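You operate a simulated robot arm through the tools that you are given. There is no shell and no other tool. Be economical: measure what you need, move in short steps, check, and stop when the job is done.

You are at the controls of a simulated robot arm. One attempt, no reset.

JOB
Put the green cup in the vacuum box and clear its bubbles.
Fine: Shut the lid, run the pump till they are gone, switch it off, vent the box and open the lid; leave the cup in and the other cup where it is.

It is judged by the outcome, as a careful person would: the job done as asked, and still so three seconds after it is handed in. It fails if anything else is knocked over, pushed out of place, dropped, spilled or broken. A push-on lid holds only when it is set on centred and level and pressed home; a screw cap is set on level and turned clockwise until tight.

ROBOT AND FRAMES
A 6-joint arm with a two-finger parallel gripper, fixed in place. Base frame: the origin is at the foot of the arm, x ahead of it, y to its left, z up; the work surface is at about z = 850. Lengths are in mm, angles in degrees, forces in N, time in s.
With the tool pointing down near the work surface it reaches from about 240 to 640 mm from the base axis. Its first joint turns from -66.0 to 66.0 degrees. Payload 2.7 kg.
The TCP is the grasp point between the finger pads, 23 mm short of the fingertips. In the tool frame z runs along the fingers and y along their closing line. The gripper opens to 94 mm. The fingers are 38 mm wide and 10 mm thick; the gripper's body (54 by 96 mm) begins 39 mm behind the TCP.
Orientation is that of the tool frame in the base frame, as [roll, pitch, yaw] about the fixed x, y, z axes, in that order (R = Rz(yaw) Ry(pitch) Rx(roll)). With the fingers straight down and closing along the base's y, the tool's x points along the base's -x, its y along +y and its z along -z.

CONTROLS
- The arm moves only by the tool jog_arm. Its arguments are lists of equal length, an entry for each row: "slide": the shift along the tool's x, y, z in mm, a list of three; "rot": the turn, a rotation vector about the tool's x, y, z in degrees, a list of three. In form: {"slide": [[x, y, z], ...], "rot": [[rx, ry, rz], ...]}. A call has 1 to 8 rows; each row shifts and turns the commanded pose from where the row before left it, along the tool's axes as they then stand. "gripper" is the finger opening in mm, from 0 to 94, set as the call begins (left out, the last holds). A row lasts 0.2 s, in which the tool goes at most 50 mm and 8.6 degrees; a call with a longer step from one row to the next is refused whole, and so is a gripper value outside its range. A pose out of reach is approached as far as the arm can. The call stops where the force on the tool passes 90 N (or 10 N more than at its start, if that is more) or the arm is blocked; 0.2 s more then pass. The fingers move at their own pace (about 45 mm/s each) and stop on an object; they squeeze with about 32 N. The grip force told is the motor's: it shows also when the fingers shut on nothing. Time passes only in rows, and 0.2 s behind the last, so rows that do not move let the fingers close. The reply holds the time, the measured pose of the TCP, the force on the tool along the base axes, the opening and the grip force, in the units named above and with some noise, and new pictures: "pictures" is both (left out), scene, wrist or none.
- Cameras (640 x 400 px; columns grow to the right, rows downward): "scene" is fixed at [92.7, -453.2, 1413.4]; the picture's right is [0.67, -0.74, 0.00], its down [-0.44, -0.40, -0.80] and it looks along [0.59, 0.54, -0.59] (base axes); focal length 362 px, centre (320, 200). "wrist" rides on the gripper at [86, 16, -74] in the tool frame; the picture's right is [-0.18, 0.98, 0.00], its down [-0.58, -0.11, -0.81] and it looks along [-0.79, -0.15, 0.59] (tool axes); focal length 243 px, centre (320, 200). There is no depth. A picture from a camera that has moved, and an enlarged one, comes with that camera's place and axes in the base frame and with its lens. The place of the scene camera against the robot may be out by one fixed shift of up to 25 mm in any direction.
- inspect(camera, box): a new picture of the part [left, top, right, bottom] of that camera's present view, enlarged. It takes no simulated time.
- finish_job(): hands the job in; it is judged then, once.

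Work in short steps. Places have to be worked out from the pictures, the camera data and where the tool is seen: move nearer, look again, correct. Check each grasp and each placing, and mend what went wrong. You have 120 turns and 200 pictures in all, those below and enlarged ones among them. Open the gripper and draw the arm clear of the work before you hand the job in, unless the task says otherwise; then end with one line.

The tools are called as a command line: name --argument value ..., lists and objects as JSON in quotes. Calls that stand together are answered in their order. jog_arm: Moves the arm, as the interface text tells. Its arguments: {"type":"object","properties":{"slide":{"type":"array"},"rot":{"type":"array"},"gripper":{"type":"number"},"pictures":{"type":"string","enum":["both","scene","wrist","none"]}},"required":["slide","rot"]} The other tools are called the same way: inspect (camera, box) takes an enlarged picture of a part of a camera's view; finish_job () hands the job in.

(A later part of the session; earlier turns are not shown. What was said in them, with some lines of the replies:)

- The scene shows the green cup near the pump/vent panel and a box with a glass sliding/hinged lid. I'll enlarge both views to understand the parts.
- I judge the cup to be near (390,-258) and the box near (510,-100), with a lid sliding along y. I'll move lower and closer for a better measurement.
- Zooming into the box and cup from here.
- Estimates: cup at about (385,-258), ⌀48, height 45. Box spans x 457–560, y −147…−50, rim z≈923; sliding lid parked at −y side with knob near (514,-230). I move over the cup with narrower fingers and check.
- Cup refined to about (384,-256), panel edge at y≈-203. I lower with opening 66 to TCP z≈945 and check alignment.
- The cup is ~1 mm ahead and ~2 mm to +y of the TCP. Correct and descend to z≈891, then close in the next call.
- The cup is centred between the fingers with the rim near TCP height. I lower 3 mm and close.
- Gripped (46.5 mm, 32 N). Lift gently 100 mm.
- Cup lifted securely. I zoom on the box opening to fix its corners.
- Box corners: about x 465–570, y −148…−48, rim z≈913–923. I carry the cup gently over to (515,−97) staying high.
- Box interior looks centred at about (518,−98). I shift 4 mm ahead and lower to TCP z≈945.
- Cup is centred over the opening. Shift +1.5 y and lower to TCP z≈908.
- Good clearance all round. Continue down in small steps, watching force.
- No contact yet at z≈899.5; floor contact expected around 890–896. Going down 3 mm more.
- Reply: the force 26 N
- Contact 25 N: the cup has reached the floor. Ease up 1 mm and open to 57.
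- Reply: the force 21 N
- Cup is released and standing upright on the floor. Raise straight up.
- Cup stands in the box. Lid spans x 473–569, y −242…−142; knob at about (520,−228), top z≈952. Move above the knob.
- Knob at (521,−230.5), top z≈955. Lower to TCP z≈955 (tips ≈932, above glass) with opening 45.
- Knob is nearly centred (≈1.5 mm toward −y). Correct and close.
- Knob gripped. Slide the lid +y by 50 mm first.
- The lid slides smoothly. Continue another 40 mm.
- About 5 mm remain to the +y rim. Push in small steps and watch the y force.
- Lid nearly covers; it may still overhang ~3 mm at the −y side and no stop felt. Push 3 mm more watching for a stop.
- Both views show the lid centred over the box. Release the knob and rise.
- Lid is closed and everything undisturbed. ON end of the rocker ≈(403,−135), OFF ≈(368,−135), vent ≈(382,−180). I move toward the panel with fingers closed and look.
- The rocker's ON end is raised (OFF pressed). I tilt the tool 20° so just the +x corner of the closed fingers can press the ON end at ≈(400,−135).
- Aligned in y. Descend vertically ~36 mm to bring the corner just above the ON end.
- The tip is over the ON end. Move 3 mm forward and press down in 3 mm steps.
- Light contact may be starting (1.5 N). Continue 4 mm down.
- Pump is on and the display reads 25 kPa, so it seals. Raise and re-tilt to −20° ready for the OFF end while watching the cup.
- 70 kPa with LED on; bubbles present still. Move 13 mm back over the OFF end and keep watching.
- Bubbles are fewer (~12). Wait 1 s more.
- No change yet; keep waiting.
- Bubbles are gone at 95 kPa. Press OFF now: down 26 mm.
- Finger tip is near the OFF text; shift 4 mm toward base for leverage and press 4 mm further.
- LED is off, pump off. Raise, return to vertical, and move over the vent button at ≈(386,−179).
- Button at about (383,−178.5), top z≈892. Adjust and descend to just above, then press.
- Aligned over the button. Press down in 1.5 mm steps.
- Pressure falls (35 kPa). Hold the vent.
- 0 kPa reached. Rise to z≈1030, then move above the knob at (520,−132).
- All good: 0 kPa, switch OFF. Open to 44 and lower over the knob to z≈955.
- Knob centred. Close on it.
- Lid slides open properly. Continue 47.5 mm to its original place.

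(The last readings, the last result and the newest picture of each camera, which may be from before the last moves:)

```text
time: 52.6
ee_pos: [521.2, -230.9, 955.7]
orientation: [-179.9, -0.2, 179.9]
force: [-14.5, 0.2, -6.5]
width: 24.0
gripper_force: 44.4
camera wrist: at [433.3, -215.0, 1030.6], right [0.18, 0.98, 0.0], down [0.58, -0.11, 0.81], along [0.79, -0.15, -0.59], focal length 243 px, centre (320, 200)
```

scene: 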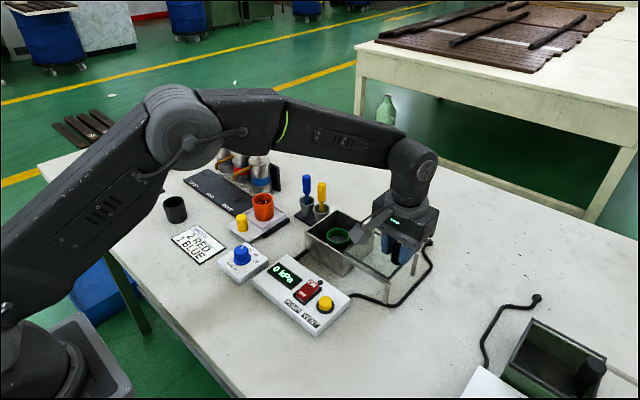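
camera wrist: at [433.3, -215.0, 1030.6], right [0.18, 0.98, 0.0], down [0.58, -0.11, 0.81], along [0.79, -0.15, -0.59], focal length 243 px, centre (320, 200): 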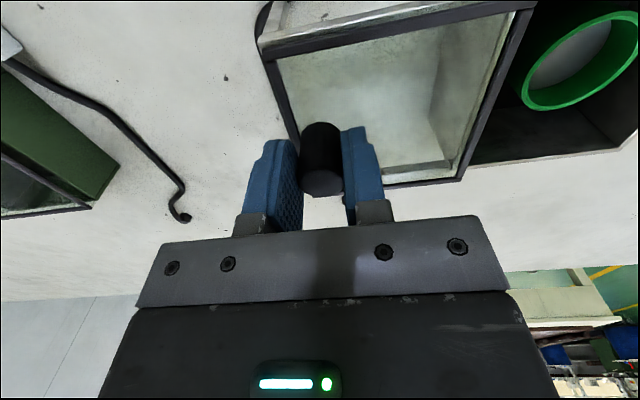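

Lid is fully open at its parking spot. Release and rise clear.

jog_arm --slide '[[0, 0, 0], [0, 0, 0], [0, 0, -15], [0, 0, -35], [0, 0, -45], [0, 0, -45], [30, 0, -30], [40, 0, 0]]' --rot '[[0, 0, 0], [0, 0, 0], [0, 0, 0], [0, 0, 0], [0, 0, 0], [0, 0, 0], [0, 0, 0], [0, 0, 0]]' --gripper 46

inspect --camera "scene" --box '[240, 170, 440, 340]'

inspect --camera "scene" --box '[310, 200, 400, 270]'

```text
time: 54.4
ee_pos: [453.0, -231.4, 1126.8]
orientation: [180.0, 0.0, -180.0]
force: [0.3, -0.5, 0.2]
width: 46.0
gripper_force: 0.0
camera wrist: at [365.2, -216.0, 1201.8], right [0.18, 0.98, 0.0], down [0.58, -0.11, 0.81], along [0.79, -0.15, -0.59], focal length 243 px, centre (320, 200)
```

scene: 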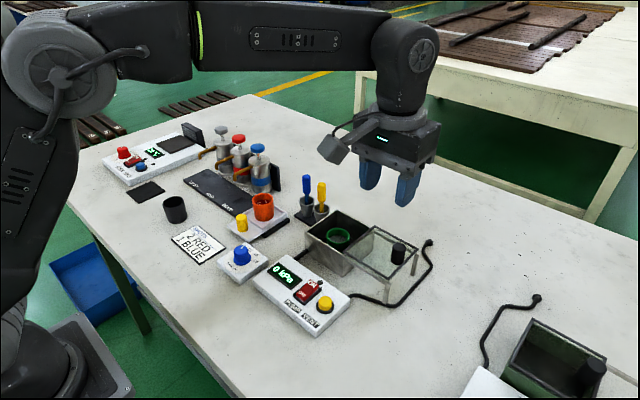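
wrist: 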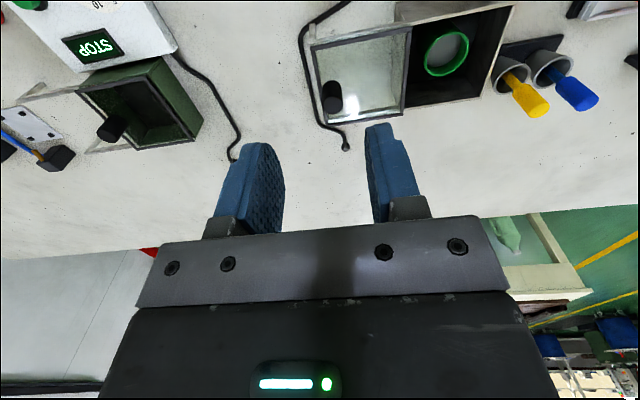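

```text
2.35 times, centred on (340, 255) of scene
camera zoom: at [92.7, -453.2, 1413.4], right [0.67, -0.74, 0.0], down [-0.44, -0.4, -0.8], along [0.59, 0.54, -0.59], focal length 851 px, centre (273, 71)
```

zoom: 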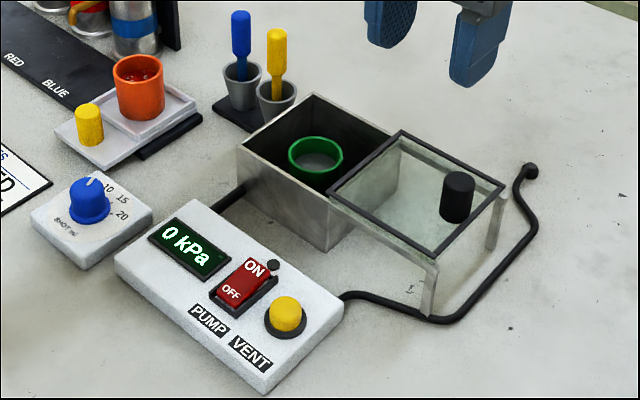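

```text
5.71 times, centred on (355, 235) of scene
camera zoom: at [92.7, -453.2, 1413.4], right [0.67, -0.74, 0.0], down [-0.44, -0.4, -0.8], along [0.59, 0.54, -0.59], focal length 2068 px, centre (120, 0)
```

zoom: 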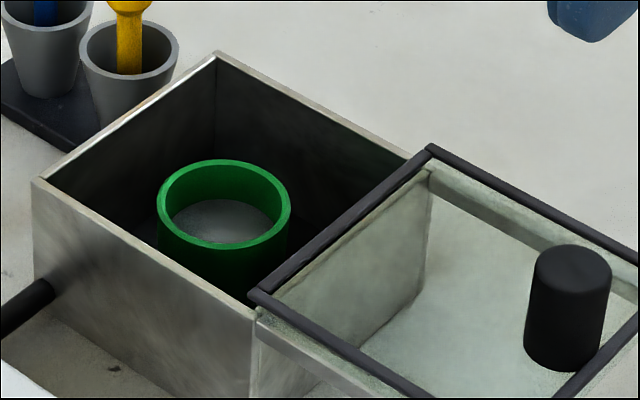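

The cup is bubble-free and upright in the open box, pump OFF, 0 kPa, orange cup untouched, arm clear and gripper open. Handing in.

finish_job

```text
The job is handed in.
```

The green cup is in the vacuum box with its bubbles cleared. The pump is switched off, the box is vented to 0 kPa, the lid is open, and the other cup was not touched.
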